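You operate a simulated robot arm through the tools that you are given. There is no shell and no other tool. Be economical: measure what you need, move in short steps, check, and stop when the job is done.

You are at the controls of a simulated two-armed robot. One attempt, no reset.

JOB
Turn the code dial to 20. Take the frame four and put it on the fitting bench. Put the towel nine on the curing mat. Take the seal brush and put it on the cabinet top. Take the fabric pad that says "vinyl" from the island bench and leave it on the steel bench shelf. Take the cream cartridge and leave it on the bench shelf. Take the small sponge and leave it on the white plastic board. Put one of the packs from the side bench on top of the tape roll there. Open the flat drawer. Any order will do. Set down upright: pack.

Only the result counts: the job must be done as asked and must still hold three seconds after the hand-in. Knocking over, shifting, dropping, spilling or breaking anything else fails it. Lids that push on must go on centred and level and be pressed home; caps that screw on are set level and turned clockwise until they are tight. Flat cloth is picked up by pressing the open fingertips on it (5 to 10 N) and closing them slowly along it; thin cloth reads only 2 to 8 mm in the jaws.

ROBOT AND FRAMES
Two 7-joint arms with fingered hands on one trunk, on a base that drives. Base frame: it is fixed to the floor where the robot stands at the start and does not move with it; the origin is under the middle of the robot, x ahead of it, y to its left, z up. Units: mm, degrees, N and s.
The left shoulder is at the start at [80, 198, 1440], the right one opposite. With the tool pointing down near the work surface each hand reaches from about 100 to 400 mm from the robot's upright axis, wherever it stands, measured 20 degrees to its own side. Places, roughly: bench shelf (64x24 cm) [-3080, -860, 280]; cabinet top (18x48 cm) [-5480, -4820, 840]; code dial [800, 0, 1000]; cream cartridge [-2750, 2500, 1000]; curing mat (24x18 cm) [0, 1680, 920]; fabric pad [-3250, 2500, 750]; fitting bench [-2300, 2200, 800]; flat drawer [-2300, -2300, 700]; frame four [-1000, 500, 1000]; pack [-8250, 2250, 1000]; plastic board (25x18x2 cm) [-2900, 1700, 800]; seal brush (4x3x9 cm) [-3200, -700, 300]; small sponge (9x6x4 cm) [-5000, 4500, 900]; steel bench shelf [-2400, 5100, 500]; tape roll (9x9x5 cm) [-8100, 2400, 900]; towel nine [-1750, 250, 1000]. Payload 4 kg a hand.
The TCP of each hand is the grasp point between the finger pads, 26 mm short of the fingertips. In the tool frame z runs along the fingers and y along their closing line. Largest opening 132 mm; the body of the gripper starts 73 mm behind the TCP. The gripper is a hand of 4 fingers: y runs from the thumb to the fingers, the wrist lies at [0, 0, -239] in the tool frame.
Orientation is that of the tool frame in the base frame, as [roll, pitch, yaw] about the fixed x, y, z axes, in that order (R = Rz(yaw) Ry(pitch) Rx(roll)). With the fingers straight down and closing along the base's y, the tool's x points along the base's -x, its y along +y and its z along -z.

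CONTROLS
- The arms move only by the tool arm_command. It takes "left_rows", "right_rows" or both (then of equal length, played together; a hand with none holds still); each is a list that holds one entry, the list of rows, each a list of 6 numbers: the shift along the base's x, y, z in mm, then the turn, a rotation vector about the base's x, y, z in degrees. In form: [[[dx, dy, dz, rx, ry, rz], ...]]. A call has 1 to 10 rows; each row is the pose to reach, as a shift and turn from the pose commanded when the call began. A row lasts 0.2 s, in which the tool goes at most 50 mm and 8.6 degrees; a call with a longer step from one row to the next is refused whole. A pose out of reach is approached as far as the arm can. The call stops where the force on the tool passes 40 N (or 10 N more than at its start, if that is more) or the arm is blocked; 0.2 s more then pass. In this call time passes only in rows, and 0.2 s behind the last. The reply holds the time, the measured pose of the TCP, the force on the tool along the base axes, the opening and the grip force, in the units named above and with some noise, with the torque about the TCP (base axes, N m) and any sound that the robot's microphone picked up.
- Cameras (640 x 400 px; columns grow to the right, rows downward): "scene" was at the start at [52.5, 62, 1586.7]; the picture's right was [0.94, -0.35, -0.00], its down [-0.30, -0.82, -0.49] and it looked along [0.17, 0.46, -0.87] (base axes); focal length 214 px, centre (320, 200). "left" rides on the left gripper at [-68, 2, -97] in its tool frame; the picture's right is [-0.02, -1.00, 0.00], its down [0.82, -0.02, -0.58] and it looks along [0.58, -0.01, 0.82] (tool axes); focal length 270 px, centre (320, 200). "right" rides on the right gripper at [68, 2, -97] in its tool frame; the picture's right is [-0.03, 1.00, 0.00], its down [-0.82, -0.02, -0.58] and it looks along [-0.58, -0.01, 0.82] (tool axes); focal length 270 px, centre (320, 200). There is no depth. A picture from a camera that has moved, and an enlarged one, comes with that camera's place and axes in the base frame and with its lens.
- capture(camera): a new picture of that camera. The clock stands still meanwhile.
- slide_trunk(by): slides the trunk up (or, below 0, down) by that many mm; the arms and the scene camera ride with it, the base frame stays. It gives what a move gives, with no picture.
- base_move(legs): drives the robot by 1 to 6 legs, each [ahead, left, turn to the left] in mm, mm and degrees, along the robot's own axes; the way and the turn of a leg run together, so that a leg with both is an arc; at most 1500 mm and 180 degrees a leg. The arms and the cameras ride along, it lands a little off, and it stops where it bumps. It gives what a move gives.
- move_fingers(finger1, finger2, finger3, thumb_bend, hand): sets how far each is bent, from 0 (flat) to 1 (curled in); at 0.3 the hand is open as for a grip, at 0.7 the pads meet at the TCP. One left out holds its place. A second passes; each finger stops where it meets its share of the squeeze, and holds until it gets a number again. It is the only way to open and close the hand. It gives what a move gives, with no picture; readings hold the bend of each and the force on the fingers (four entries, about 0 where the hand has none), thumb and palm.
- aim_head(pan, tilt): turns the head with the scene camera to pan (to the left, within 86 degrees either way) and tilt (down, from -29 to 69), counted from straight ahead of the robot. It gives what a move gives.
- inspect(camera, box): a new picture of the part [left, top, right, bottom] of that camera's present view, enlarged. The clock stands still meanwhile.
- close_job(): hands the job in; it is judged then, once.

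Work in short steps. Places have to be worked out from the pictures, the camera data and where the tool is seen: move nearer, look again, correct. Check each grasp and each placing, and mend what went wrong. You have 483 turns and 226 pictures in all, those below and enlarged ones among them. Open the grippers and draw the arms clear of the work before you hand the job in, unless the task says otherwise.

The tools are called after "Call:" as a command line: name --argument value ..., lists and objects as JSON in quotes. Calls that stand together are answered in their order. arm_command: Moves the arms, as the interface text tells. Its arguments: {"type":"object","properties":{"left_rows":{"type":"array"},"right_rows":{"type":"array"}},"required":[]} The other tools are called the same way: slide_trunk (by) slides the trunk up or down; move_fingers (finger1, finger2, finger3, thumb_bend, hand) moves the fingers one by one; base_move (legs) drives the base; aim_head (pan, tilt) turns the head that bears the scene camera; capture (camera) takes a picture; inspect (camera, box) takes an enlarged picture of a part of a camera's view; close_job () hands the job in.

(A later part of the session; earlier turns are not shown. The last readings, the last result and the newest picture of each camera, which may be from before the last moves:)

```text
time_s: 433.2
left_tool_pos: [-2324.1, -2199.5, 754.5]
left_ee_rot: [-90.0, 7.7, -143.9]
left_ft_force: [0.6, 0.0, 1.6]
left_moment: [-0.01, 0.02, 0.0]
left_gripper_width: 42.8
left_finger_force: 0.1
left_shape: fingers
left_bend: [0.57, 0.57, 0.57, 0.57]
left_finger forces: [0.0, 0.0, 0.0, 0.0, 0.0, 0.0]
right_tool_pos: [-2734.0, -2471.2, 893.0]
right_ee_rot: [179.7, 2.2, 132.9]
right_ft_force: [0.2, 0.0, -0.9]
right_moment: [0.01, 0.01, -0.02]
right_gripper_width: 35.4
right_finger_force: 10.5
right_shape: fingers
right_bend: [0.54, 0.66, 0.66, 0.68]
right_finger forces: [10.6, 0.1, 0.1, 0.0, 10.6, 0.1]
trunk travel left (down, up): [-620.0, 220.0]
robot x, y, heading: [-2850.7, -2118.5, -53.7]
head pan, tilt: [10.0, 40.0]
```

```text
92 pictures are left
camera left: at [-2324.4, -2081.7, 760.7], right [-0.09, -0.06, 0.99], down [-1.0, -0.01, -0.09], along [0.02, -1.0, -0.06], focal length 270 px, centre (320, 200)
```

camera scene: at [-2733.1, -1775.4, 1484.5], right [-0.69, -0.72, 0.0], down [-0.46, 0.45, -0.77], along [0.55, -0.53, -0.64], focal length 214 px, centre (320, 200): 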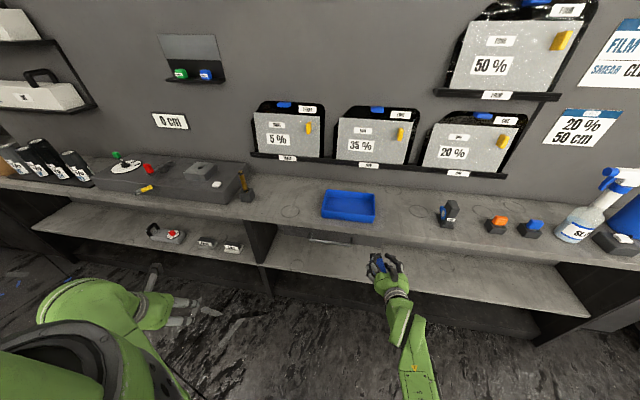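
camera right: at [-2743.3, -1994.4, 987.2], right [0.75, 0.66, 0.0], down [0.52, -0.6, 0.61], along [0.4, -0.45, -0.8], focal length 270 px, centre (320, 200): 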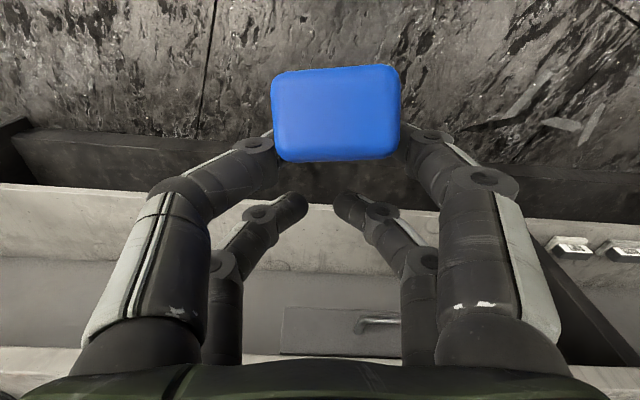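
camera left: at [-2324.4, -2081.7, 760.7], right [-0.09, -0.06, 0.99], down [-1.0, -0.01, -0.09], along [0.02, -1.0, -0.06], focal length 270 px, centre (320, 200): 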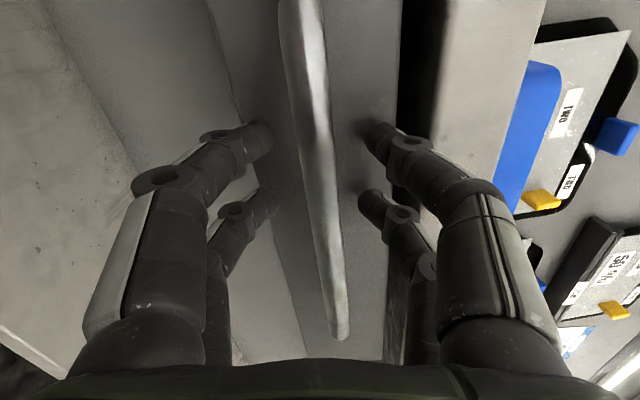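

The bar is between the fingers. I close on it.

Call:
move_fingers --hand "left" --finger1 0.75 --finger2 0.75 --finger3 0.75 --thumb_bend 0.75

Call:
arm_command --left_rows '[[[-9, 12, 0, 0, 0, 0], [-18, 25, 0, 0, 0, 0], [-29, 41, 0, 0, 0, 0]]]'

Call:
capture --camera "left"

```text
time_s: 434.2
left_tool_pos: [-2323.6, -2199.4, 753.8]
left_ee_rot: [-89.9, 7.7, -143.9]
left_ft_force: [0.3, -0.3, -0.6]
left_moment: [0.01, -0.02, 0.03]
left_gripper_width: 0.0
left_finger_force: 0.0
left_shape: fingers
left_bend: [0.73, 0.73, 0.73, 0.73]
left_finger forces: [0.1, 0.0, 0.1, 0.0, 0.0, 0.1]
right_tool_pos: [-2734.0, -2471.1, 893.3]
right_ee_rot: [179.8, 2.1, 132.9]
right_ft_force: [0.2, 0.3, -0.1]
right_moment: [0.01, 0.01, -0.02]
right_gripper_width: 35.7
right_finger_force: 11.0
right_shape: fingers
right_bend: [0.54, 0.66, 0.66, 0.68]
right_finger forces: [10.6, 0.0, 0.0, 0.0, 10.7, 0.0]
trunk travel left (down, up): [-620.0, 220.0]
robot x, y, heading: [-2853.4, -2116.5, -53.9]
head pan, tilt: [10.0, 40.0]
```

```text
time_s: 435.0
left_tool_pos: [-2352.6, -2158.5, 754.7]
left_ee_rot: [-89.9, 7.8, -143.9]
left_ft_force: [1.0, 0.1, -0.4]
left_moment: [0.02, -0.03, 0.02]
left_gripper_width: 0.0
left_finger_force: 0.2
left_shape: fingers
left_bend: [0.73, 0.73, 0.73, 0.73]
left_finger forces: [0.0, 0.1, 0.1, 0.0, 0.0, 0.1]
right_tool_pos: [-2735.2, -2471.5, 893.6]
right_ee_rot: [179.8, 2.2, 132.9]
right_ft_force: [0.8, -0.2, -0.9]
right_moment: [-0.01, 0.01, -0.01]
right_gripper_width: 35.6
right_finger_force: 10.8
right_shape: fingers
right_bend: [0.54, 0.66, 0.66, 0.68]
right_finger forces: [10.6, 0.1, 0.0, 0.0, 10.6, 0.0]
trunk travel left (down, up): [-620.0, 220.0]
robot x, y, heading: [-2852.7, -2114.7, -53.5]
head pan, tilt: [10.0, 40.0]
```

```text
91 pictures are left
camera left: at [-2354.3, -2040.3, 762.1], right [-0.09, -0.06, 0.99], down [-1.0, -0.01, -0.09], along [0.02, -1.0, -0.06], focal length 270 px, centre (320, 200)
```

left: 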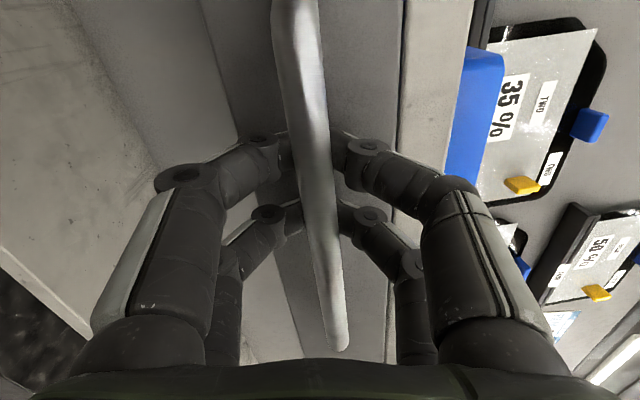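

The fingers closed behind the bar and hook it; the drawer is coming along. I pull further by backing the base 250 mm.

Call:
base_move --legs '[[-220, 0, 0]]'

Call:
capture --camera "scene"

```text
time_s: 436.6
left_tool_pos: [-2479.4, -1988.2, 752.5]
left_ee_rot: [-89.9, 7.8, -144.0]
left_ft_force: [-0.3, 0.4, 0.6]
left_moment: [0.01, -0.03, -0.04]
left_gripper_width: 0.0
left_finger_force: 0.0
left_shape: fingers
left_bend: [0.71, 0.74, 0.73, 0.74]
left_finger forces: [0.1, 0.0, 0.0, 0.0, 0.0, 0.1]
right_tool_pos: [-2859.7, -2300.9, 892.2]
right_ee_rot: [179.8, 2.0, 132.8]
right_ft_force: [0.8, 0.8, -0.2]
right_moment: [0.0, 0.0, -0.02]
right_gripper_width: 35.7
right_finger_force: 10.9
right_shape: fingers
right_bend: [0.54, 0.66, 0.66, 0.68]
right_finger forces: [10.7, 0.1, 0.0, 0.0, 10.6, 0.0]
trunk travel left (down, up): [-620.0, 220.0]
robot x, y, heading: [-2979.1, -1945.8, -53.7]
head pan, tilt: [10.0, 40.0]
```

```text
90 pictures are left
camera scene: at [-2898.3, -2029.2, 1484.2], right [-0.69, -0.72, 0.0], down [-0.47, 0.45, -0.76], along [0.55, -0.53, -0.64], focal length 214 px, centre (320, 200)
```

scene: 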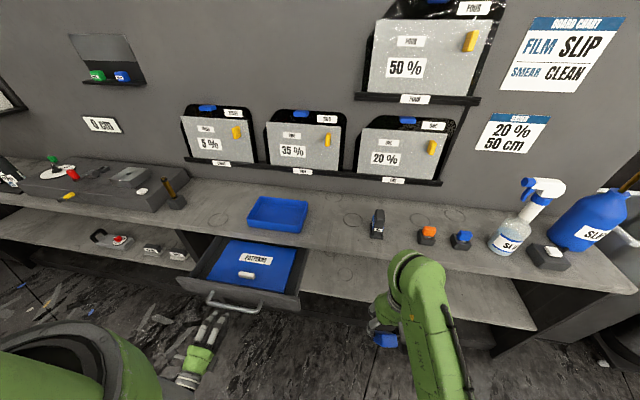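

The drawer is open by about 220 mm and the hook slipped off there, maybe at its end stop. I hook it once more and pull gently to see whether it goes further.

Call:
move_fingers --hand "left" --finger1 0.57 --finger2 0.57 --finger3 0.57 --thumb_bend 0.57

Call:
arm_command --left_rows '[[[9, -12, 0, 0, 0, 0], [17, -24, 0, 0, 0, 0], [26, -36, 0, 0, 0, 0]]]'

Call:
capture --camera "left"

```text
time_s: 437.6
left_tool_pos: [-2479.0, -1986.8, 754.3]
left_ee_rot: [-89.9, 7.8, -143.9]
left_ft_force: [-0.8, -0.1, 0.0]
left_moment: [0.02, 0.0, 0.01]
left_gripper_width: 45.0
left_finger_force: 0.0
left_shape: fingers
left_bend: [0.56, 0.56, 0.56, 0.56]
left_finger forces: [0.0, 0.0, 0.0, 0.0, 0.2, 0.1]
right_tool_pos: [-2860.8, -2299.0, 892.9]
right_ee_rot: [179.8, 2.1, 132.9]
right_ft_force: [-0.5, 0.2, 0.0]
right_moment: [-0.03, 0.0, -0.02]
right_gripper_width: 35.6
right_finger_force: 10.7
right_shape: fingers
right_bend: [0.54, 0.66, 0.66, 0.68]
right_finger forces: [10.6, 0.0, 0.0, 0.0, 10.6, 0.0]
trunk travel left (down, up): [-620.0, 220.0]
robot x, y, heading: [-2979.1, -1944.1, -53.6]
head pan, tilt: [10.0, 40.0]
```

```text
time_s: 438.4
left_tool_pos: [-2453.9, -2021.7, 755.3]
left_ee_rot: [-89.9, 7.7, -143.9]
left_ft_force: [-0.3, -0.7, 0.6]
left_moment: [0.01, -0.01, 0.03]
left_gripper_width: 45.1
left_finger_force: 0.0
left_shape: fingers
left_bend: [0.56, 0.56, 0.56, 0.56]
left_finger forces: [0.0, 0.0, 0.0, 0.1, 0.1, 0.0]
right_tool_pos: [-2859.9, -2299.1, 892.0]
right_ee_rot: [179.8, 2.1, 133.0]
right_ft_force: [1.0, -0.3, 0.1]
right_moment: [-0.03, -0.04, 0.01]
right_gripper_width: 35.4
right_finger_force: 10.6
right_shape: fingers
right_bend: [0.54, 0.66, 0.66, 0.68]
right_finger forces: [10.6, 0.0, 0.0, 0.1, 10.6, 0.0]
trunk travel left (down, up): [-620.0, 220.0]
robot x, y, heading: [-2979.2, -1941.8, -53.5]
head pan, tilt: [10.0, 40.0]
```

```text
89 pictures are left
camera left: at [-2456.1, -1903.6, 761.6], right [-0.09, -0.06, 0.99], down [-1.0, -0.01, -0.09], along [0.02, -1.0, -0.06], focal length 270 px, centre (320, 200)
```

left: 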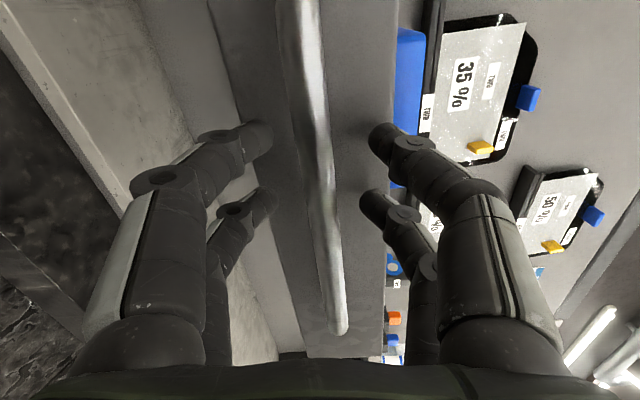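

Same view as at the first grasp, so the bar is between the fingers. I close and pull gently with the arm.

Call:
move_fingers --hand "left" --finger1 0.78 --finger2 0.78 --finger3 0.78 --thumb_bend 0.78

Call:
arm_command --left_rows '[[[-6, 8, 0, 0, 0, 0], [-12, 16, 0, 0, 0, 0], [-18, 25, 0, 0, 0, 0], [-23, 33, 0, 0, 0, 0]]]'

Call:
capture --camera "scene"

```text
time_s: 439.4
left_tool_pos: [-2454.1, -2021.2, 753.9]
left_ee_rot: [-89.9, 7.8, -144.0]
left_ft_force: [3.1, -3.0, 2.2]
left_moment: [0.04, -0.04, 0.02]
left_gripper_width: 0.1
left_finger_force: 0.1
left_shape: fingers
left_bend: [0.75, 0.75, 0.75, 0.74]
left_finger forces: [0.0, 0.0, 0.0, 0.1, 0.1, 0.0]
right_tool_pos: [-2860.8, -2299.0, 893.4]
right_ee_rot: [179.8, 2.1, 132.9]
right_ft_force: [-0.4, -0.4, 0.0]
right_moment: [-0.02, -0.04, 0.01]
right_gripper_width: 35.5
right_finger_force: 10.8
right_shape: fingers
right_bend: [0.54, 0.66, 0.66, 0.68]
right_finger forces: [10.6, 0.0, 0.1, 0.1, 10.5, 0.0]
trunk travel left (down, up): [-620.0, 220.0]
robot x, y, heading: [-2978.3, -1942.1, -53.7]
head pan, tilt: [10.0, 40.0]
```

```text
time_s: 439.9
left_tool_pos: [-2455.9, -2018.7, 754.2]
left_ee_rot: [-90.1, 8.0, -144.3]
left_ft_force: [20.2, -23.0, -3.0]
left_moment: [0.01, 0.02, 0.05]
left_gripper_width: 0.0
left_finger_force: 20.0
left_shape: fingers
left_bend: [0.74, 0.75, 0.74, 0.73]
left_finger forces: [11.1, 8.4, 11.9, 0.0, 9.1, 0.0]
right_tool_pos: [-2860.3, -2302.8, 891.7]
right_ee_rot: [179.7, 2.1, 132.8]
right_ft_force: [0.3, -0.2, 0.1]
right_moment: [0.01, -0.04, 0.02]
right_gripper_width: 35.4
right_finger_force: 10.7
right_shape: fingers
right_bend: [0.54, 0.66, 0.66, 0.68]
right_finger forces: [10.6, 0.0, 0.1, 0.1, 10.6, 0.1]
trunk travel left (down, up): [-620.0, 220.0]
robot x, y, heading: [-2979.2, -1942.0, -53.9]
head pan, tilt: [10.0, 40.0]
stopped in row 2 (left hand): the force on the tool passed its limit at 44 N (the readings are from after the stop); the commanded pose is now the measured one
```

```text
88 pictures are left
camera scene: at [-2897.0, -2031.6, 1484.1], right [-0.69, -0.72, 0.0], down [-0.46, 0.45, -0.76], along [0.55, -0.53, -0.65], focal length 214 px, centre (320, 200)
```

scene: 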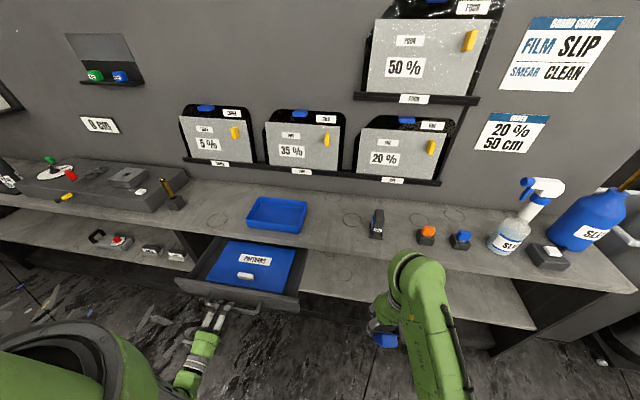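

It resists with 44 N: the drawer is fully open. I open the fingers and draw the hand back without pushing it.

Call:
move_fingers --hand "left" --finger1 0.5 --finger2 0.5 --finger3 0.5 --thumb_bend 0.5

Call:
arm_command --left_rows '[[[-9, 12, 0, 0, 0, 0], [-24, 33, 0, 0, 0, 0], [-45, 65, 0, 0, 0, 0]]]'

Call:
base_move --legs '[[-120, 0, 0]]'

Call:
capture --camera "scene"

```text
time_s: 440.9
left_tool_pos: [-2458.1, -2017.2, 756.4]
left_ee_rot: [-89.7, 8.0, -144.1]
left_ft_force: [-0.2, 0.9, 0.5]
left_moment: [0.0, 0.01, 0.01]
left_gripper_width: 65.3
left_finger_force: 0.1
left_shape: fingers
left_bend: [0.5, 0.5, 0.5, 0.5]
left_finger forces: [0.1, 0.1, 0.1, 0.1, 0.0, 0.0]
right_tool_pos: [-2861.4, -2298.8, 892.9]
right_ee_rot: [179.8, 2.3, 132.8]
right_ft_force: [0.4, 0.6, -0.8]
right_moment: [-0.02, 0.0, -0.02]
right_gripper_width: 35.6
right_finger_force: 10.5
right_shape: fingers
right_bend: [0.54, 0.66, 0.66, 0.68]
right_finger forces: [10.6, 0.0, 0.0, 0.0, 10.7, 0.0]
trunk travel left (down, up): [-620.0, 220.0]
robot x, y, heading: [-2982.0, -1946.7, -53.8]
head pan, tilt: [10.0, 40.0]
```

```text
time_s: 441.6
left_tool_pos: [-2502.8, -1953.3, 758.3]
left_ee_rot: [-89.8, 8.0, -144.1]
left_ft_force: [0.5, 0.0, 0.1]
left_moment: [0.01, -0.01, 0.0]
left_gripper_width: 65.3
left_finger_force: 0.1
left_shape: fingers
left_bend: [0.5, 0.5, 0.5, 0.5]
left_finger forces: [0.0, 0.0, 0.0, 0.0, 0.1, 0.1]
right_tool_pos: [-2861.1, -2300.1, 892.9]
right_ee_rot: [179.8, 2.2, 132.7]
right_ft_force: [0.1, 0.1, -0.5]
right_moment: [0.02, 0.01, -0.01]
right_gripper_width: 35.3
right_finger_force: 10.6
right_shape: fingers
right_bend: [0.54, 0.66, 0.66, 0.68]
right_finger forces: [10.6, 0.0, 0.0, 0.1, 10.5, 0.0]
trunk travel left (down, up): [-620.0, 220.0]
robot x, y, heading: [-2976.5, -1943.8, -53.7]
head pan, tilt: [10.0, 40.0]
```

```text
time_s: 442.9
left_tool_pos: [-2573.6, -1856.8, 757.4]
left_ee_rot: [-90.0, 8.1, -144.1]
left_ft_force: [0.5, -0.5, 0.3]
left_moment: [-0.01, -0.04, 0.01]
left_gripper_width: 65.3
left_finger_force: 0.0
left_shape: fingers
left_bend: [0.5, 0.5, 0.5, 0.5]
left_finger forces: [0.1, 0.0, 0.0, 0.1, 0.0, 0.0]
right_tool_pos: [-2932.6, -2202.0, 892.5]
right_ee_rot: [179.8, 2.1, 133.0]
right_ft_force: [0.1, 0.1, -0.7]
right_moment: [0.02, 0.01, 0.02]
right_gripper_width: 35.8
right_finger_force: 10.4
right_shape: fingers
right_bend: [0.54, 0.66, 0.66, 0.68]
right_finger forces: [10.7, 0.0, 0.0, 0.0, 10.7, 0.1]
trunk travel left (down, up): [-620.0, 220.0]
robot x, y, heading: [-3049.3, -1848.4, -53.6]
head pan, tilt: [10.0, 40.0]
```

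```text
87 pictures are left
camera scene: at [-2970.5, -1930.6, 1484.4], right [-0.69, -0.72, 0.0], down [-0.47, 0.45, -0.77], along [0.55, -0.53, -0.64], focal length 214 px, centre (320, 200)
```

scene: 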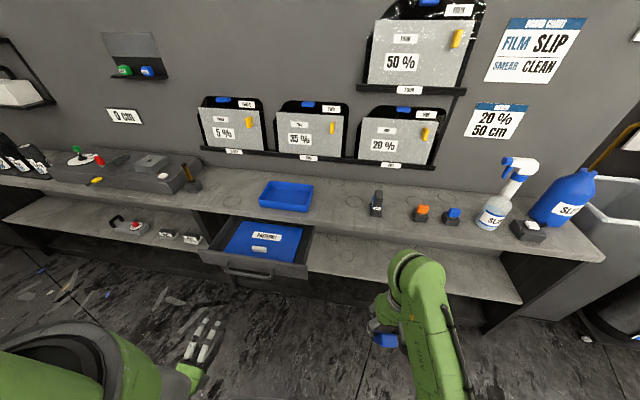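

The drawer stays open. Next the brush goes to the cabinet top near p -740, q -7260; I look along the wall to the right.

Call:
aim_head --pan -80 --tilt 20

Call:
capture --camera "scene"

```text
time_s: 444.6
left_tool_pos: [-2574.1, -1854.8, 758.1]
left_ee_rot: [-89.8, 8.0, -144.0]
left_ft_force: [-0.6, -0.1, 0.8]
left_moment: [0.02, -0.02, -0.03]
left_gripper_width: 65.4
left_finger_force: 0.0
left_shape: fingers
left_bend: [0.5, 0.5, 0.5, 0.5]
left_finger forces: [0.1, 0.0, 0.0, 0.0, 0.0, 0.0]
right_tool_pos: [-2932.8, -2201.0, 892.9]
right_ee_rot: [179.8, 2.2, 132.9]
right_ft_force: [-0.8, -0.4, -0.6]
right_moment: [-0.01, -0.06, -0.02]
right_gripper_width: 35.4
right_finger_force: 10.9
right_shape: fingers
right_bend: [0.54, 0.66, 0.66, 0.68]
right_finger forces: [10.5, 0.1, 0.1, 0.0, 10.5, 0.1]
trunk travel left (down, up): [-620.0, 220.0]
robot x, y, heading: [-3051.9, -1845.1, -53.9]
head pan, tilt: [-80.0, 20.0]
```

```text
86 pictures are left
camera scene: at [-3097.2, -1937.9, 1515.9], right [-0.72, 0.69, 0.0], down [0.24, 0.25, -0.94], along [-0.65, -0.68, -0.34], focal length 214 px, centre (320, 200)
```

scene: 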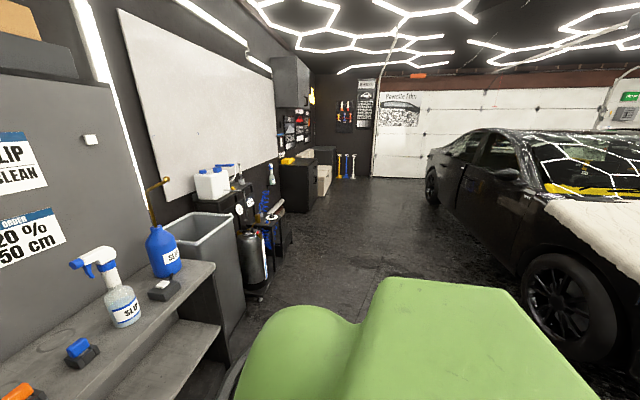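

Call:
inspect --camera "scene" --box '[250, 110, 400, 210]'

```text
4.00 times, centred on (325, 160) of scene
camera zoom: at [-3097.2, -1937.9, 1515.9], right [-0.72, 0.69, 0.0], down [0.24, 0.25, -0.94], along [-0.65, -0.68, -0.34], focal length 858 px, centre (300, 360)
```

zoom: 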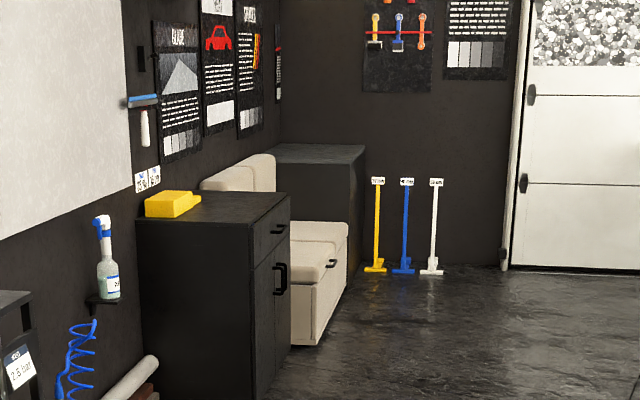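

The near black cabinet with the yellow item on it is the goal; its front faces the corridor. I strafe right along the free corridor about 3300 mm.

Call:
base_move --legs '[[-60, 0, 0], [0, -1500, 0], [0, -1500, 0], [0, -300, 0]]'

Call:
aim_head --pan -20 --tilt 30

Call:
capture --camera "scene"

```text
time_s: 461.4
left_tool_pos: [-5244.1, -3839.3, 756.7]
left_ee_rot: [-89.8, 7.8, -139.4]
left_ft_force: [-0.6, 0.0, 0.1]
left_moment: [-0.02, 0.04, 0.02]
left_gripper_width: 65.5
left_finger_force: 0.0
left_shape: fingers
left_bend: [0.5, 0.5, 0.5, 0.5]
left_finger forces: [0.0, 0.0, 0.0, 0.0, 0.1, 0.1]
right_tool_pos: [-5574.0, -4213.6, 893.5]
right_ee_rot: [179.8, 2.2, 137.6]
right_ft_force: [0.7, -0.2, -0.8]
right_moment: [-0.05, -0.02, -0.03]
right_gripper_width: 35.4
right_finger_force: 10.3
right_shape: fingers
right_bend: [0.54, 0.66, 0.66, 0.68]
right_finger forces: [10.5, 0.0, 0.1, 0.1, 10.5, 0.0]
trunk travel left (down, up): [-620.0, 220.0]
robot x, y, heading: [-5718.1, -3870.0, -49.0]
head pan, tilt: [-80.0, 20.0]
```

```text
time_s: 462.8
left_tool_pos: [-5245.2, -3841.1, 757.4]
left_ee_rot: [-89.8, 8.1, -139.4]
left_ft_force: [-0.1, 0.1, 0.2]
left_moment: [0.0, 0.02, -0.02]
left_gripper_width: 65.3
left_finger_force: 0.1
left_shape: fingers
left_bend: [0.5, 0.5, 0.5, 0.5]
left_finger forces: [0.0, 0.0, 0.0, 0.0, 0.0, 0.1]
right_tool_pos: [-5574.0, -4215.6, 893.0]
right_ee_rot: [179.9, 2.2, 137.5]
right_ft_force: [-0.4, -0.2, -0.3]
right_moment: [0.02, 0.01, -0.06]
right_gripper_width: 35.3
right_finger_force: 10.4
right_shape: fingers
right_bend: [0.54, 0.66, 0.66, 0.68]
right_finger forces: [10.6, 0.1, 0.0, 0.0, 10.6, 0.0]
trunk travel left (down, up): [-620.0, 220.0]
robot x, y, heading: [-5719.5, -3870.3, -49.1]
head pan, tilt: [-20.0, 30.0]
```

```text
84 pictures are left
camera scene: at [-5668.7, -3976.8, 1499.9], right [-0.93, -0.36, 0.0], down [-0.18, 0.47, -0.87], along [0.31, -0.81, -0.5], focal length 214 px, centre (320, 200)
```

scene: 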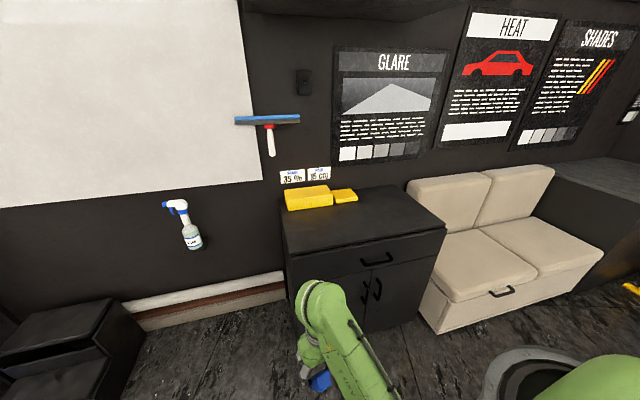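

The cabinet top's front part (p≈-620…-900, q≈-6970…-7750) is free; the yellow item is at the back. I correct the heading by -5.4°, raise the trunk 120, strafe right 370 and go ahead 170.

Call:
slide_trunk --by 120

Call:
base_move --legs '[[0, 0, -5.4], [0, -370, 0], [170, 0, 0]]'

Call:
arm_command --right_rows '[[[23, -33, 0, 0, 0, 0], [46, -66, 0, 0, 0, 0], [70, -98, 0, 0, 0, 0], [93, -130, 0, 0, 0, 0], [116, -163, 0, 0, 0, 0]]]'

Call:
capture --camera "scene"

Call:
capture --camera "right"

```text
time_s: 464.2
left_tool_pos: [-5245.8, -3840.8, 878.2]
left_ee_rot: [-89.8, 8.0, -139.3]
left_ft_force: [-0.1, 0.0, -0.4]
left_moment: [0.03, 0.02, 0.01]
left_gripper_width: 65.4
left_finger_force: 0.0
left_shape: fingers
left_bend: [0.5, 0.5, 0.5, 0.5]
left_finger forces: [0.0, 0.0, 0.0, 0.1, 0.1, 0.0]
right_tool_pos: [-5573.6, -4213.7, 1013.3]
right_ee_rot: [179.8, 2.2, 137.5]
right_ft_force: [0.0, -0.2, -0.6]
right_moment: [-0.01, 0.02, 0.0]
right_gripper_width: 35.2
right_finger_force: 10.0
right_shape: fingers
right_bend: [0.54, 0.66, 0.66, 0.68]
right_finger forces: [10.4, 0.0, 0.1, 0.0, 10.6, 0.0]
trunk travel left (down, up): [-740.0, 100.0]
robot x, y, heading: [-5719.0, -3869.8, -49.2]
head pan, tilt: [-20.0, 30.0]
```

```text
time_s: 468.1
left_tool_pos: [-5438.7, -4228.0, 877.9]
left_ee_rot: [-89.6, 8.1, -144.3]
left_ft_force: [-0.2, 0.0, -0.7]
left_moment: [0.02, 0.02, 0.01]
left_gripper_width: 65.3
left_finger_force: 0.0
left_shape: fingers
left_bend: [0.5, 0.5, 0.5, 0.5]
left_finger forces: [0.0, 0.0, 0.0, 0.0, 0.0, 0.0]
right_tool_pos: [-5800.2, -4571.4, 1013.7]
right_ee_rot: [179.8, 2.4, 132.6]
right_ft_force: [-1.0, -0.1, -0.4]
right_moment: [0.0, -0.01, 0.02]
right_gripper_width: 35.3
right_finger_force: 10.4
right_shape: fingers
right_bend: [0.54, 0.66, 0.66, 0.68]
right_finger forces: [10.5, 0.0, 0.0, 0.0, 10.5, 0.0]
trunk travel left (down, up): [-740.0, 100.0]
robot x, y, heading: [-5916.9, -4223.0, -53.9]
head pan, tilt: [-20.0, 30.0]
```

```text
time_s: 469.4
left_tool_pos: [-5436.3, -4229.9, 877.9]
left_ee_rot: [-89.9, 8.0, -144.5]
left_ft_force: [0.6, 0.7, 0.1]
left_moment: [0.03, 0.01, 0.0]
left_gripper_width: 65.5
left_finger_force: 0.0
left_shape: fingers
left_bend: [0.5, 0.5, 0.5, 0.5]
left_finger forces: [0.1, 0.1, 0.1, 0.1, 0.0, 0.1]
right_tool_pos: [-5680.2, -4736.7, 1011.7]
right_ee_rot: [179.8, 2.1, 132.6]
right_ft_force: [0.3, 0.2, -0.6]
right_moment: [-0.02, 0.01, -0.03]
right_gripper_width: 35.6
right_finger_force: 10.6
right_shape: fingers
right_bend: [0.54, 0.66, 0.66, 0.68]
right_finger forces: [10.5, 0.0, 0.0, 0.1, 10.5, 0.0]
trunk travel left (down, up): [-740.0, 100.0]
robot x, y, heading: [-5912.5, -4218.1, -53.9]
head pan, tilt: [-20.0, 30.0]
```

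```text
83 pictures are left
camera scene: at [-5869.9, -4330.8, 1619.7], right [-0.96, -0.28, 0.0], down [-0.14, 0.48, -0.87], along [0.24, -0.83, -0.5], focal length 214 px, centre (320, 200)
```

scene: 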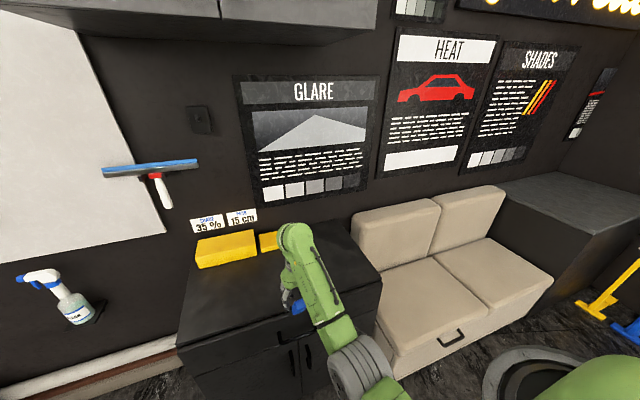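

```text
82 pictures are left
camera right: at [-5728.0, -4683.2, 1105.8], right [0.75, 0.66, 0.0], down [0.52, -0.6, 0.61], along [0.4, -0.45, -0.8], focal length 270 px, centre (320, 200)
```

right: 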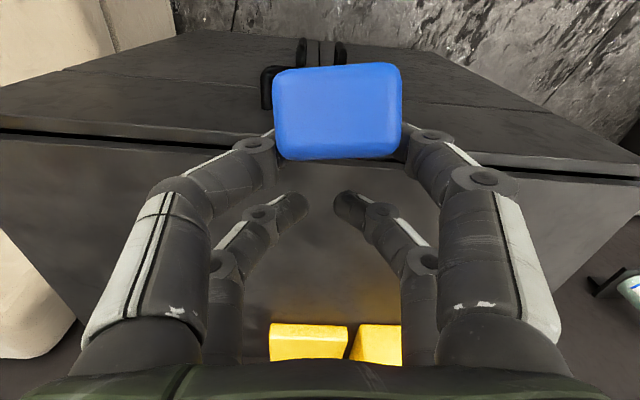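

The cabinet's front edge is at p≈-615; the hand is at p -556. I move it 165 mm further in at the same height and look.

Call:
arm_command --right_rows '[[[24, -34, 0, 0, 0, 0], [48, -67, 0, 0, 0, 0], [72, -100, 0, 0, 0, 0], [96, -134, 0, 0, 0, 0]]]'

Call:
capture --camera "right"

```text
time_s: 470.4
left_tool_pos: [-5437.7, -4229.0, 877.2]
left_ee_rot: [-89.8, 8.1, -144.3]
left_ft_force: [-0.6, -0.5, -0.4]
left_moment: [0.01, 0.07, 0.0]
left_gripper_width: 65.3
left_finger_force: 0.1
left_shape: fingers
left_bend: [0.5, 0.5, 0.5, 0.5]
left_finger forces: [0.0, 0.0, 0.0, 0.0, 0.0, 0.1]
right_tool_pos: [-5585.5, -4869.8, 1011.9]
right_ee_rot: [179.7, 1.9, 132.5]
right_ft_force: [0.1, 0.3, -2.0]
right_moment: [-0.03, -0.01, -0.02]
right_gripper_width: 35.4
right_finger_force: 10.8
right_shape: fingers
right_bend: [0.54, 0.66, 0.66, 0.68]
right_finger forces: [10.5, 0.0, 0.0, 0.1, 10.4, 0.0]
trunk travel left (down, up): [-740.0, 100.0]
robot x, y, heading: [-5910.6, -4218.5, -53.8]
head pan, tilt: [-20.0, 30.0]
```

```text
81 pictures are left
camera right: at [-5633.3, -4817.2, 1107.1], right [0.75, 0.66, 0.01], down [0.52, -0.6, 0.6], along [0.4, -0.45, -0.8], focal length 270 px, centre (320, 200)
```

right: 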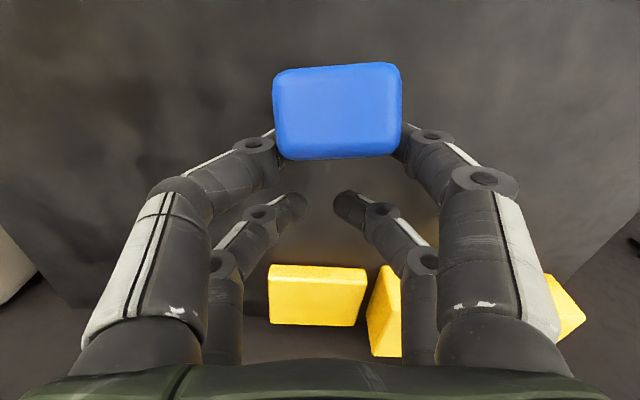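

Over the free area. I lower the brush towards the top, the last part in small steps.

Call:
arm_command --right_rows '[[[0, 0, -30, 0, 0, 0], [0, 0, -55, 0, 0, 0], [0, 0, -70, 0, 0, 0], [0, 0, -78, 0, 0, 0], [0, 0, -86, 0, 0, 0], [0, 0, -94, 0, 0, 0], [0, 0, -100, 0, 0, 0], [0, 0, -106, 0, 0, 0]]]'

```text
time_s: 472.1
left_tool_pos: [-5438.4, -4227.3, 878.0]
left_ee_rot: [-89.8, 8.0, -144.3]
left_ft_force: [-1.1, 0.6, 0.1]
left_moment: [-0.01, 0.04, 0.01]
left_gripper_width: 65.4
left_finger_force: 0.0
left_shape: fingers
left_bend: [0.5, 0.5, 0.5, 0.5]
left_finger forces: [0.0, 0.0, 0.0, 0.0, 0.1, 0.1]
right_tool_pos: [-5594.5, -4858.4, 918.3]
right_ee_rot: [179.7, 2.6, 132.5]
right_ft_force: [0.7, 1.1, 13.3]
right_moment: [0.3, 0.03, -0.04]
right_gripper_width: 34.7
right_finger_force: 12.4
right_shape: fingers
right_bend: [0.53, 0.66, 0.66, 0.71]
right_finger forces: [12.6, 0.0, 0.0, 0.0, 11.7, 0.0]
right hand out of reach, approached as far as the arm can: row 2, 3, 4, 5, 6, 7, 8
trunk travel left (down, up): [-740.0, 100.0]
robot x, y, heading: [-5918.8, -4218.1, -54.1]
head pan, tilt: [-20.0, 30.0]
```

Contact (13 N). I ease up a little and open the fingers.

Call:
arm_command --right_rows '[[[0, 0, 8, 0, 0, 0]]]'

Call:
move_fingers --hand "right" --finger1 0.48 --finger2 0.48 --finger3 0.48 --thumb_bend 0.48

Call:
capture --camera "right"

```text
time_s: 472.6
left_tool_pos: [-5436.8, -4230.3, 877.5]
left_ee_rot: [-89.9, 8.0, -144.3]
left_ft_force: [-0.2, 0.3, -0.6]
left_moment: [-0.01, -0.02, -0.01]
left_gripper_width: 65.3
left_finger_force: 0.1
left_shape: fingers
left_bend: [0.5, 0.5, 0.5, 0.5]
left_finger forces: [0.1, 0.0, 0.1, 0.1, 0.0, 0.0]
right_tool_pos: [-5593.7, -4858.1, 920.9]
right_ee_rot: [179.8, 1.9, 132.8]
right_ft_force: [-0.5, 1.0, 0.0]
right_moment: [0.04, 0.01, 0.0]
right_gripper_width: 35.4
right_finger_force: 10.3
right_shape: fingers
right_bend: [0.53, 0.66, 0.66, 0.68]
right_finger forces: [10.3, 0.1, 0.0, 0.0, 10.3, 0.0]
trunk travel left (down, up): [-740.0, 100.0]
robot x, y, heading: [-5913.8, -4217.5, -53.9]
head pan, tilt: [-20.0, 30.0]
```

```text
time_s: 473.6
left_tool_pos: [-5437.0, -4229.2, 877.4]
left_ee_rot: [-89.8, 8.0, -144.3]
left_ft_force: [0.3, -0.8, 1.4]
left_moment: [0.01, -0.01, 0.02]
left_gripper_width: 65.5
left_finger_force: 0.1
left_shape: fingers
left_bend: [0.5, 0.5, 0.5, 0.5]
left_finger forces: [0.0, 0.0, 0.1, 0.0, 0.0, 0.1]
right_tool_pos: [-5594.3, -4858.3, 922.6]
right_ee_rot: [179.8, 2.2, 132.5]
right_ft_force: [-0.1, 0.3, 0.0]
right_moment: [-0.02, 0.03, 0.01]
right_gripper_width: 72.1
right_finger_force: 0.1
right_shape: fingers
right_bend: [0.48, 0.48, 0.48, 0.48]
right_finger forces: [0.1, 0.0, 0.1, 0.0, 0.0, 0.0]
trunk travel left (down, up): [-740.0, 100.0]
robot x, y, heading: [-5914.7, -4215.6, -54.0]
head pan, tilt: [-20.0, 30.0]
```

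```text
80 pictures are left
camera right: at [-5641.6, -4804.8, 1017.3], right [0.75, 0.66, 0.01], down [0.52, -0.6, 0.61], along [0.4, -0.46, -0.79], focal length 270 px, centre (320, 200)
```

right: 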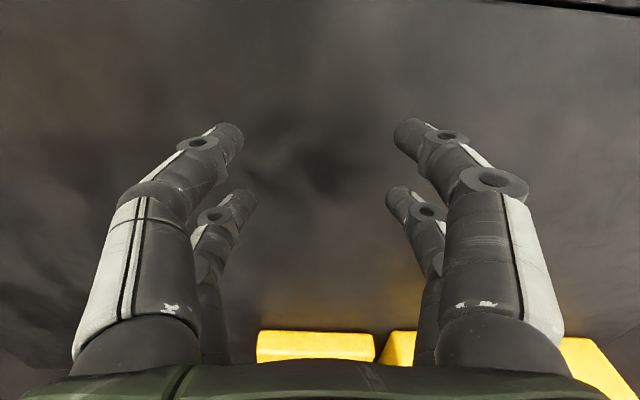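

The brush is not in view between the fingers; it may have tipped towards me. I raise the hand and look.

Call:
arm_command --right_rows '[[[-10, 14, 35, 0, 0, 0], [-20, 28, 70, 0, 0, 0], [-40, 56, 90, 0, 0, 0], [-60, 84, 90, 0, 0, 0]]]'

Call:
capture --camera "right"

Call:
aim_head --pan -20 --tilt 50

Call:
capture --camera "scene"

```text
time_s: 474.6
left_tool_pos: [-5437.4, -4229.5, 877.8]
left_ee_rot: [-89.8, 8.0, -144.3]
left_ft_force: [-0.3, 0.2, 0.1]
left_moment: [-0.01, -0.07, -0.03]
left_gripper_width: 65.5
left_finger_force: 0.1
left_shape: fingers
left_bend: [0.5, 0.5, 0.5, 0.5]
left_finger forces: [0.0, 0.0, 0.1, 0.0, 0.1, 0.0]
right_tool_pos: [-5590.9, -4856.2, 990.9]
right_ee_rot: [179.8, 2.0, 132.5]
right_ft_force: [0.2, -0.3, 0.1]
right_moment: [-0.01, 0.0, 0.01]
right_gripper_width: 72.2
right_finger_force: 0.1
right_shape: fingers
right_bend: [0.48, 0.48, 0.48, 0.48]
right_finger forces: [0.0, 0.0, 0.1, 0.0, 0.0, 0.0]
right hand out of reach, approached as far as the arm can: row 1, 2, 3, 4
trunk travel left (down, up): [-740.0, 100.0]
robot x, y, heading: [-5911.4, -4216.3, -54.1]
head pan, tilt: [-20.0, 30.0]
```

```text
79 pictures are left
camera right: at [-5638.1, -4801.8, 1086.4], right [0.75, 0.66, 0.0], down [0.52, -0.6, 0.61], along [0.4, -0.45, -0.8], focal length 270 px, centre (320, 200)
```

right: 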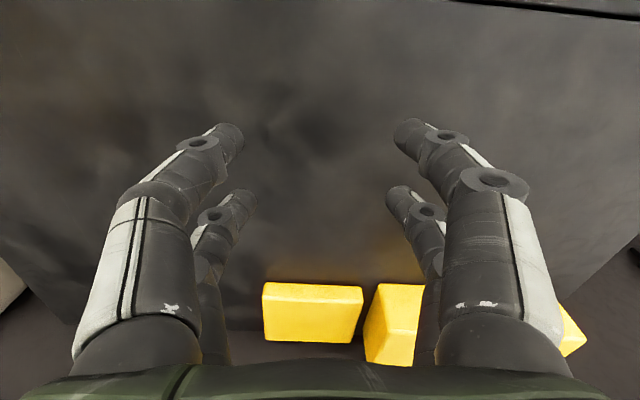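

```text
time_s: 475.4
left_tool_pos: [-5436.8, -4228.0, 877.0]
left_ee_rot: [-89.8, 8.0, -144.2]
left_ft_force: [0.5, 0.0, -0.5]
left_moment: [0.03, 0.01, -0.04]
left_gripper_width: 65.4
left_finger_force: 0.0
left_shape: fingers
left_bend: [0.5, 0.5, 0.5, 0.5]
left_finger forces: [0.0, 0.0, 0.0, 0.0, 0.1, 0.1]
right_tool_pos: [-5590.1, -4855.9, 990.9]
right_ee_rot: [179.8, 2.1, 132.7]
right_ft_force: [0.1, 0.0, 0.7]
right_moment: [-0.02, 0.03, -0.01]
right_gripper_width: 72.0
right_finger_force: 0.1
right_shape: fingers
right_bend: [0.48, 0.48, 0.48, 0.48]
right_finger forces: [0.1, 0.0, 0.0, 0.0, 0.1, 0.0]
trunk travel left (down, up): [-740.0, 100.0]
robot x, y, heading: [-5916.6, -4215.9, -54.1]
head pan, tilt: [-20.0, 50.0]
```

```text
78 pictures are left
camera scene: at [-5875.3, -4316.0, 1590.4], right [-0.96, -0.28, 0.0], down [-0.21, 0.74, -0.64], along [0.18, -0.62, -0.77], focal length 214 px, centre (320, 200)
```

scene: 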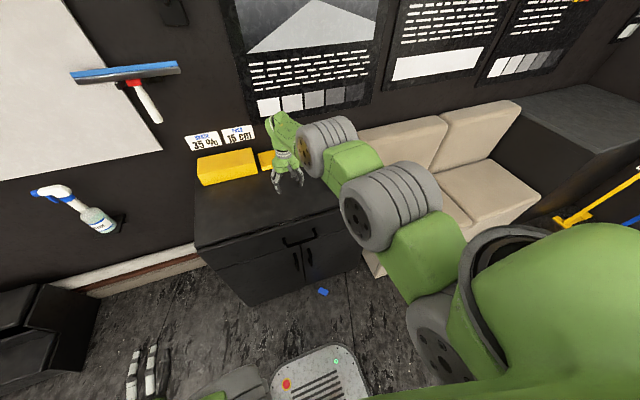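

The brush fell to the floor in front of the cabinet. I retract the hand and zoom in on it to pick it up again.

Call:
inspect --camera "scene" --box '[290, 270, 360, 315]'

Call:
arm_command --right_rows '[[[-24, 34, 10, 0, 0, 0], [-48, 67, 20, 0, 0, 0], [-72, 100, 20, 0, 0, 0], [-96, 134, 20, 0, 0, 0], [-120, 168, 20, 0, 0, 0], [-140, 196, 20, 0, 0, 0], [-160, 224, 20, 0, 0, 0]]]'

```text
8.89 times, centred on (325, 292) of scene
camera zoom: at [-5875.3, -4316.0, 1590.4], right [-0.96, -0.28, 0.0], down [-0.21, 0.74, -0.64], along [0.18, -0.62, -0.77], focal length 1906 px, centre (276, -622)
```

zoom: 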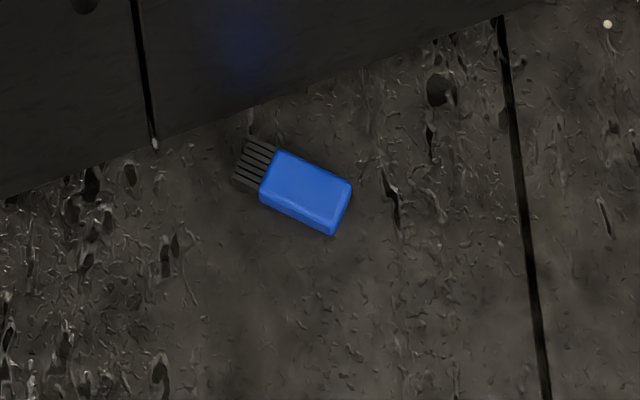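

```text
time_s: 477.0
left_tool_pos: [-5436.4, -4228.3, 876.4]
left_ee_rot: [-89.8, 8.1, -144.2]
left_ft_force: [0.2, 0.6, -0.3]
left_moment: [0.0, -0.03, 0.03]
left_gripper_width: 65.3
left_finger_force: 0.1
left_shape: fingers
left_bend: [0.5, 0.5, 0.5, 0.5]
left_finger forces: [0.1, 0.0, 0.0, 0.1, 0.0, 0.1]
right_tool_pos: [-5579.3, -4846.1, 988.6]
right_ee_rot: [179.8, 2.1, 132.6]
right_ft_force: [-0.6, -0.5, 0.0]
right_moment: [0.01, 0.03, 0.0]
right_gripper_width: 72.3
right_finger_force: 0.2
right_shape: fingers
right_bend: [0.48, 0.48, 0.48, 0.48]
right_finger forces: [0.1, 0.1, 0.1, 0.1, 0.0, 0.1]
right hand out of reach, approached as far as the arm can: row 1, 2, 3, 4, 5, 6, 7
trunk travel left (down, up): [-740.0, 100.0]
robot x, y, heading: [-5913.7, -4218.1, -54.0]
head pan, tilt: [-20.0, 50.0]
```

The arm did not follow (stuck at the reach limit). I send a small downward correction to free it.

Call:
arm_command --right_rows '[[[0, 0, -25, 0, 0, 0], [0, 0, -50, 0, 0, 0], [0, 0, -75, 0, 0, 0]]]'

```text
time_s: 477.8
left_tool_pos: [-5437.2, -4230.1, 877.4]
left_ee_rot: [-89.8, 8.0, -144.3]
left_ft_force: [0.0, -0.1, 0.2]
left_moment: [0.02, 0.01, -0.01]
left_gripper_width: 65.3
left_finger_force: 0.1
left_shape: fingers
left_bend: [0.5, 0.5, 0.5, 0.5]
left_finger forces: [0.0, 0.1, 0.1, 0.0, 0.0, 0.0]
right_tool_pos: [-5581.7, -4845.1, 909.7]
right_ee_rot: [179.8, 2.2, 132.6]
right_ft_force: [0.0, 0.2, 0.0]
right_moment: [-0.02, -0.03, -0.03]
right_gripper_width: 71.9
right_finger_force: 0.1
right_shape: fingers
right_bend: [0.48, 0.48, 0.48, 0.48]
right_finger forces: [0.1, 0.0, 0.1, 0.0, 0.1, 0.1]
trunk travel left (down, up): [-740.0, 100.0]
robot x, y, heading: [-5916.3, -4213.3, -53.8]
head pan, tilt: [-20.0, 50.0]
```

It responds now. I draw it back at this height.

Call:
arm_command --right_rows '[[[-24, 34, 5, 0, 0, 0], [-48, 67, 10, 0, 0, 0], [-72, 100, 10, 0, 0, 0], [-96, 134, 10, 0, 0, 0], [-120, 168, 10, 0, 0, 0], [-140, 196, 10, 0, 0, 0]]]'

```text
time_s: 479.2
left_tool_pos: [-5439.2, -4225.8, 879.0]
left_ee_rot: [-89.7, 7.9, -144.2]
left_ft_force: [0.6, -0.2, -0.4]
left_moment: [-0.03, 0.03, 0.04]
left_gripper_width: 65.5
left_finger_force: 0.1
left_shape: fingers
left_bend: [0.5, 0.5, 0.5, 0.5]
left_finger forces: [0.0, 0.1, 0.0, 0.1, 0.0, 0.0]
right_tool_pos: [-5582.2, -4805.6, 882.2]
right_ee_rot: [179.8, 3.0, 132.5]
right_ft_force: [2.1, -5.0, 37.3]
right_moment: [0.4, 0.48, 0.08]
right_gripper_width: 75.7
right_finger_force: 19.1
right_shape: fingers
right_bend: [0.52, 0.48, 0.48, 0.48]
right_finger forces: [19.7, 0.0, 0.0, 0.0, 17.6, 0.0]
right hand out of reach, approached as far as the arm can: row 1, 2, 3, 4, 5, 6
trunk travel left (down, up): [-740.0, 100.0]
robot x, y, heading: [-5917.2, -4219.2, -54.0]
head pan, tilt: [-20.0, 50.0]
```

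It pressed down on the top instead. I lift it straight up first.

Call:
arm_command --right_rows '[[[0, 0, 25, 0, 0, 0], [0, 0, 50, 0, 0, 0], [0, 0, 75, 0, 0, 0]]]'

Call:
capture --camera "scene"

```text
time_s: 480.0
left_tool_pos: [-5439.7, -4228.1, 876.9]
left_ee_rot: [-89.7, 8.1, -144.3]
left_ft_force: [0.4, -0.2, 0.3]
left_moment: [0.03, -0.01, -0.02]
left_gripper_width: 65.6
left_finger_force: 0.0
left_shape: fingers
left_bend: [0.5, 0.5, 0.5, 0.5]
left_finger forces: [0.1, 0.0, 0.1, 0.0, 0.0, 0.1]
right_tool_pos: [-5571.4, -4820.2, 942.4]
right_ee_rot: [179.8, 1.8, 132.7]
right_ft_force: [-0.1, 0.9, -1.0]
right_moment: [-0.02, -0.02, 0.02]
right_gripper_width: 73.1
right_finger_force: 0.0
right_shape: fingers
right_bend: [0.48, 0.48, 0.48, 0.48]
right_finger forces: [0.1, 0.0, 0.0, 0.0, 0.1, 0.0]
right hand out of reach, approached as far as the arm can: row 1, 2, 3
trunk travel left (down, up): [-740.0, 100.0]
robot x, y, heading: [-5916.8, -4216.4, -54.1]
head pan, tilt: [-20.0, 50.0]
```

```text
76 pictures are left
camera scene: at [-5875.9, -4314.6, 1590.4], right [-0.96, -0.28, 0.0], down [-0.21, 0.74, -0.64], along [0.18, -0.62, -0.77], focal length 214 px, centre (320, 200)
```

scene: 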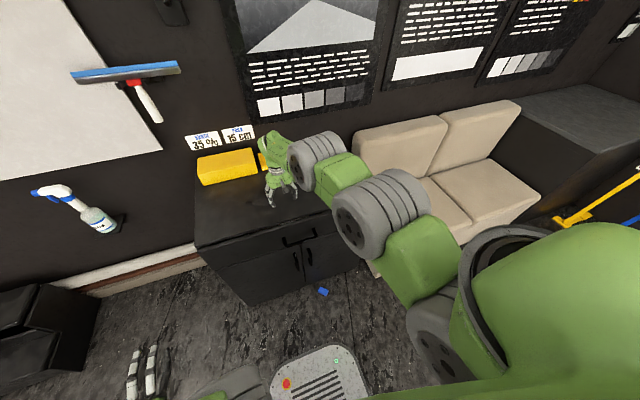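

The elbow has swung far out. I tilt the hand forward (nose up) 32° in place, which should give the arm freedom to come back.

Call:
arm_command --right_rows '[[[0, 0, 5, -5.9, -5.4, 0], [0, 0, 10, -11.8, -10.8, 0], [0, 0, 15, -17.6, -16.3, 0], [0, 0, 20, -23.5, -21.7, 0]]]'

Call:
arm_command --right_rows '[[[-24, 34, 5, 0, 0, 0], [-48, 67, 10, 0, 0, 0], [-72, 100, 10, 0, 0, 0], [-96, 134, 10, 0, 0, 0]]]'

```text
time_s: 481.0
left_tool_pos: [-5437.9, -4228.2, 876.9]
left_ee_rot: [-89.8, 8.0, -144.2]
left_ft_force: [0.2, -0.7, 0.0]
left_moment: [-0.01, -0.02, 0.0]
left_gripper_width: 65.8
left_finger_force: 0.0
left_shape: fingers
left_bend: [0.5, 0.5, 0.5, 0.5]
left_finger forces: [0.0, 0.0, 0.1, 0.0, 0.0, 0.1]
right_tool_pos: [-5509.6, -4885.7, 932.3]
right_ee_rot: [-179.8, 26.8, 132.5]
right_ft_force: [-0.4, -0.3, -0.6]
right_moment: [0.03, 0.01, 0.0]
right_gripper_width: 72.9
right_finger_force: 0.1
right_shape: fingers
right_bend: [0.48, 0.48, 0.48, 0.48]
right_finger forces: [0.1, 0.0, 0.0, 0.0, 0.1, 0.1]
right hand out of reach, approached as far as the arm can: row 1, 2, 3, 4
trunk travel left (down, up): [-740.0, 100.0]
robot x, y, heading: [-5909.3, -4220.0, -54.2]
head pan, tilt: [-20.0, 50.0]
```

```text
time_s: 482.0
left_tool_pos: [-5437.0, -4228.6, 876.5]
left_ee_rot: [-89.7, 8.0, -144.3]
left_ft_force: [0.2, 0.4, -0.4]
left_moment: [0.0, -0.02, 0.01]
left_gripper_width: 65.0
left_finger_force: 0.1
left_shape: fingers
left_bend: [0.5, 0.5, 0.5, 0.5]
left_finger forces: [0.0, 0.0, 0.1, 0.0, 0.0, 0.0]
right_tool_pos: [-5499.1, -4858.3, 899.8]
right_ee_rot: [-179.8, 26.7, 132.6]
right_ft_force: [0.0, -0.1, 0.3]
right_moment: [0.0, 0.0, 0.02]
right_gripper_width: 72.9
right_finger_force: 0.2
right_shape: fingers
right_bend: [0.48, 0.48, 0.48, 0.48]
right_finger forces: [0.1, 0.0, 0.0, 0.0, 0.0, 0.0]
right hand out of reach, approached as far as the arm can: row 1, 2, 3, 4
trunk travel left (down, up): [-740.0, 100.0]
robot x, y, heading: [-5914.0, -4218.1, -54.1]
head pan, tilt: [-20.0, 50.0]
```

I see: my commands had piled up to a point too close to the body, which the arm can't reach. I command forward again by about 450 mm to a proper place.

Call:
arm_command --right_rows '[[[18, -41, 0, 0, 0, 0], [37, -82, 0, 0, 0, 0], [56, -123, 0, 0, 0, 0], [75, -164, 0, 0, 0, 0], [93, -205, 0, 0, 0, 0], [112, -246, 0, 0, 0, 0], [131, -287, 0, 0, 0, 0], [150, -328, 0, 0, 0, 0], [168, -369, 0, 0, 0, 0], [187, -411, 0, 0, 0, 0]]]'

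Call:
capture --camera "scene"

```text
time_s: 484.2
left_tool_pos: [-5437.5, -4227.9, 877.9]
left_ee_rot: [-89.7, 8.0, -144.2]
left_ft_force: [-0.5, -0.2, -0.5]
left_moment: [0.02, 0.02, 0.03]
left_gripper_width: 65.1
left_finger_force: 0.0
left_shape: fingers
left_bend: [0.5, 0.5, 0.5, 0.5]
left_finger forces: [0.0, 0.0, 0.1, 0.0, 0.1, 0.1]
right_tool_pos: [-5524.2, -4943.8, 985.9]
right_ee_rot: [-179.8, 26.6, 132.6]
right_ft_force: [0.7, 0.1, 0.7]
right_moment: [-0.05, 0.0, -0.04]
right_gripper_width: 73.2
right_finger_force: 0.0
right_shape: fingers
right_bend: [0.48, 0.48, 0.48, 0.48]
right_finger forces: [0.1, 0.0, 0.0, 0.1, 0.0, 0.0]
right hand out of reach, approached as far as the arm can: row 1, 2, 3, 4, 5, 6, 7, 8, 9, 10
trunk travel left (down, up): [-740.0, 100.0]
robot x, y, heading: [-5913.7, -4218.2, -53.9]
head pan, tilt: [-20.0, 50.0]
```

```text
75 pictures are left
camera scene: at [-5875.1, -4316.4, 1590.3], right [-0.96, -0.28, 0.0], down [-0.21, 0.74, -0.64], along [0.18, -0.62, -0.77], focal length 214 px, centre (320, 200)
```

scene: 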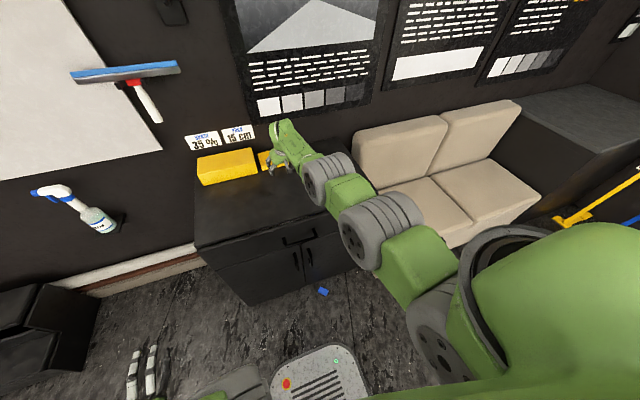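

The arm is now stretched out straight. I try bringing it back along its own shoulder line: to the right and back, slightly up.

Call:
arm_command --right_rows '[[[-30, 10, 10, 0, 0, 0], [-65, 20, 20, 0, 0, 0], [-105, 40, 30, 0, 0, 0], [-145, 65, 40, 0, 0, 0], [-180, 95, 45, 0, 0, 0]]]'

```text
time_s: 485.4
left_tool_pos: [-5439.1, -4228.4, 877.9]
left_ee_rot: [-89.7, 8.0, -144.3]
left_ft_force: [-1.1, 1.1, 0.7]
left_moment: [0.02, -0.02, -0.03]
left_gripper_width: 65.2
left_finger_force: 0.0
left_shape: fingers
left_bend: [0.5, 0.5, 0.5, 0.5]
left_finger forces: [0.1, 0.1, 0.0, 0.0, 0.0, 0.0]
right_tool_pos: [-5698.3, -4846.3, 1023.4]
right_ee_rot: [-180.0, 26.8, 132.6]
right_ft_force: [-0.9, -0.6, 0.6]
right_moment: [0.04, 0.01, -0.01]
right_gripper_width: 72.9
right_finger_force: 0.1
right_shape: fingers
right_bend: [0.48, 0.48, 0.48, 0.48]
right_finger forces: [0.0, 0.0, 0.1, 0.0, 0.1, 0.0]
trunk travel left (down, up): [-740.0, 100.0]
robot x, y, heading: [-5911.7, -4217.5, -53.9]
head pan, tilt: [-20.0, 50.0]
```

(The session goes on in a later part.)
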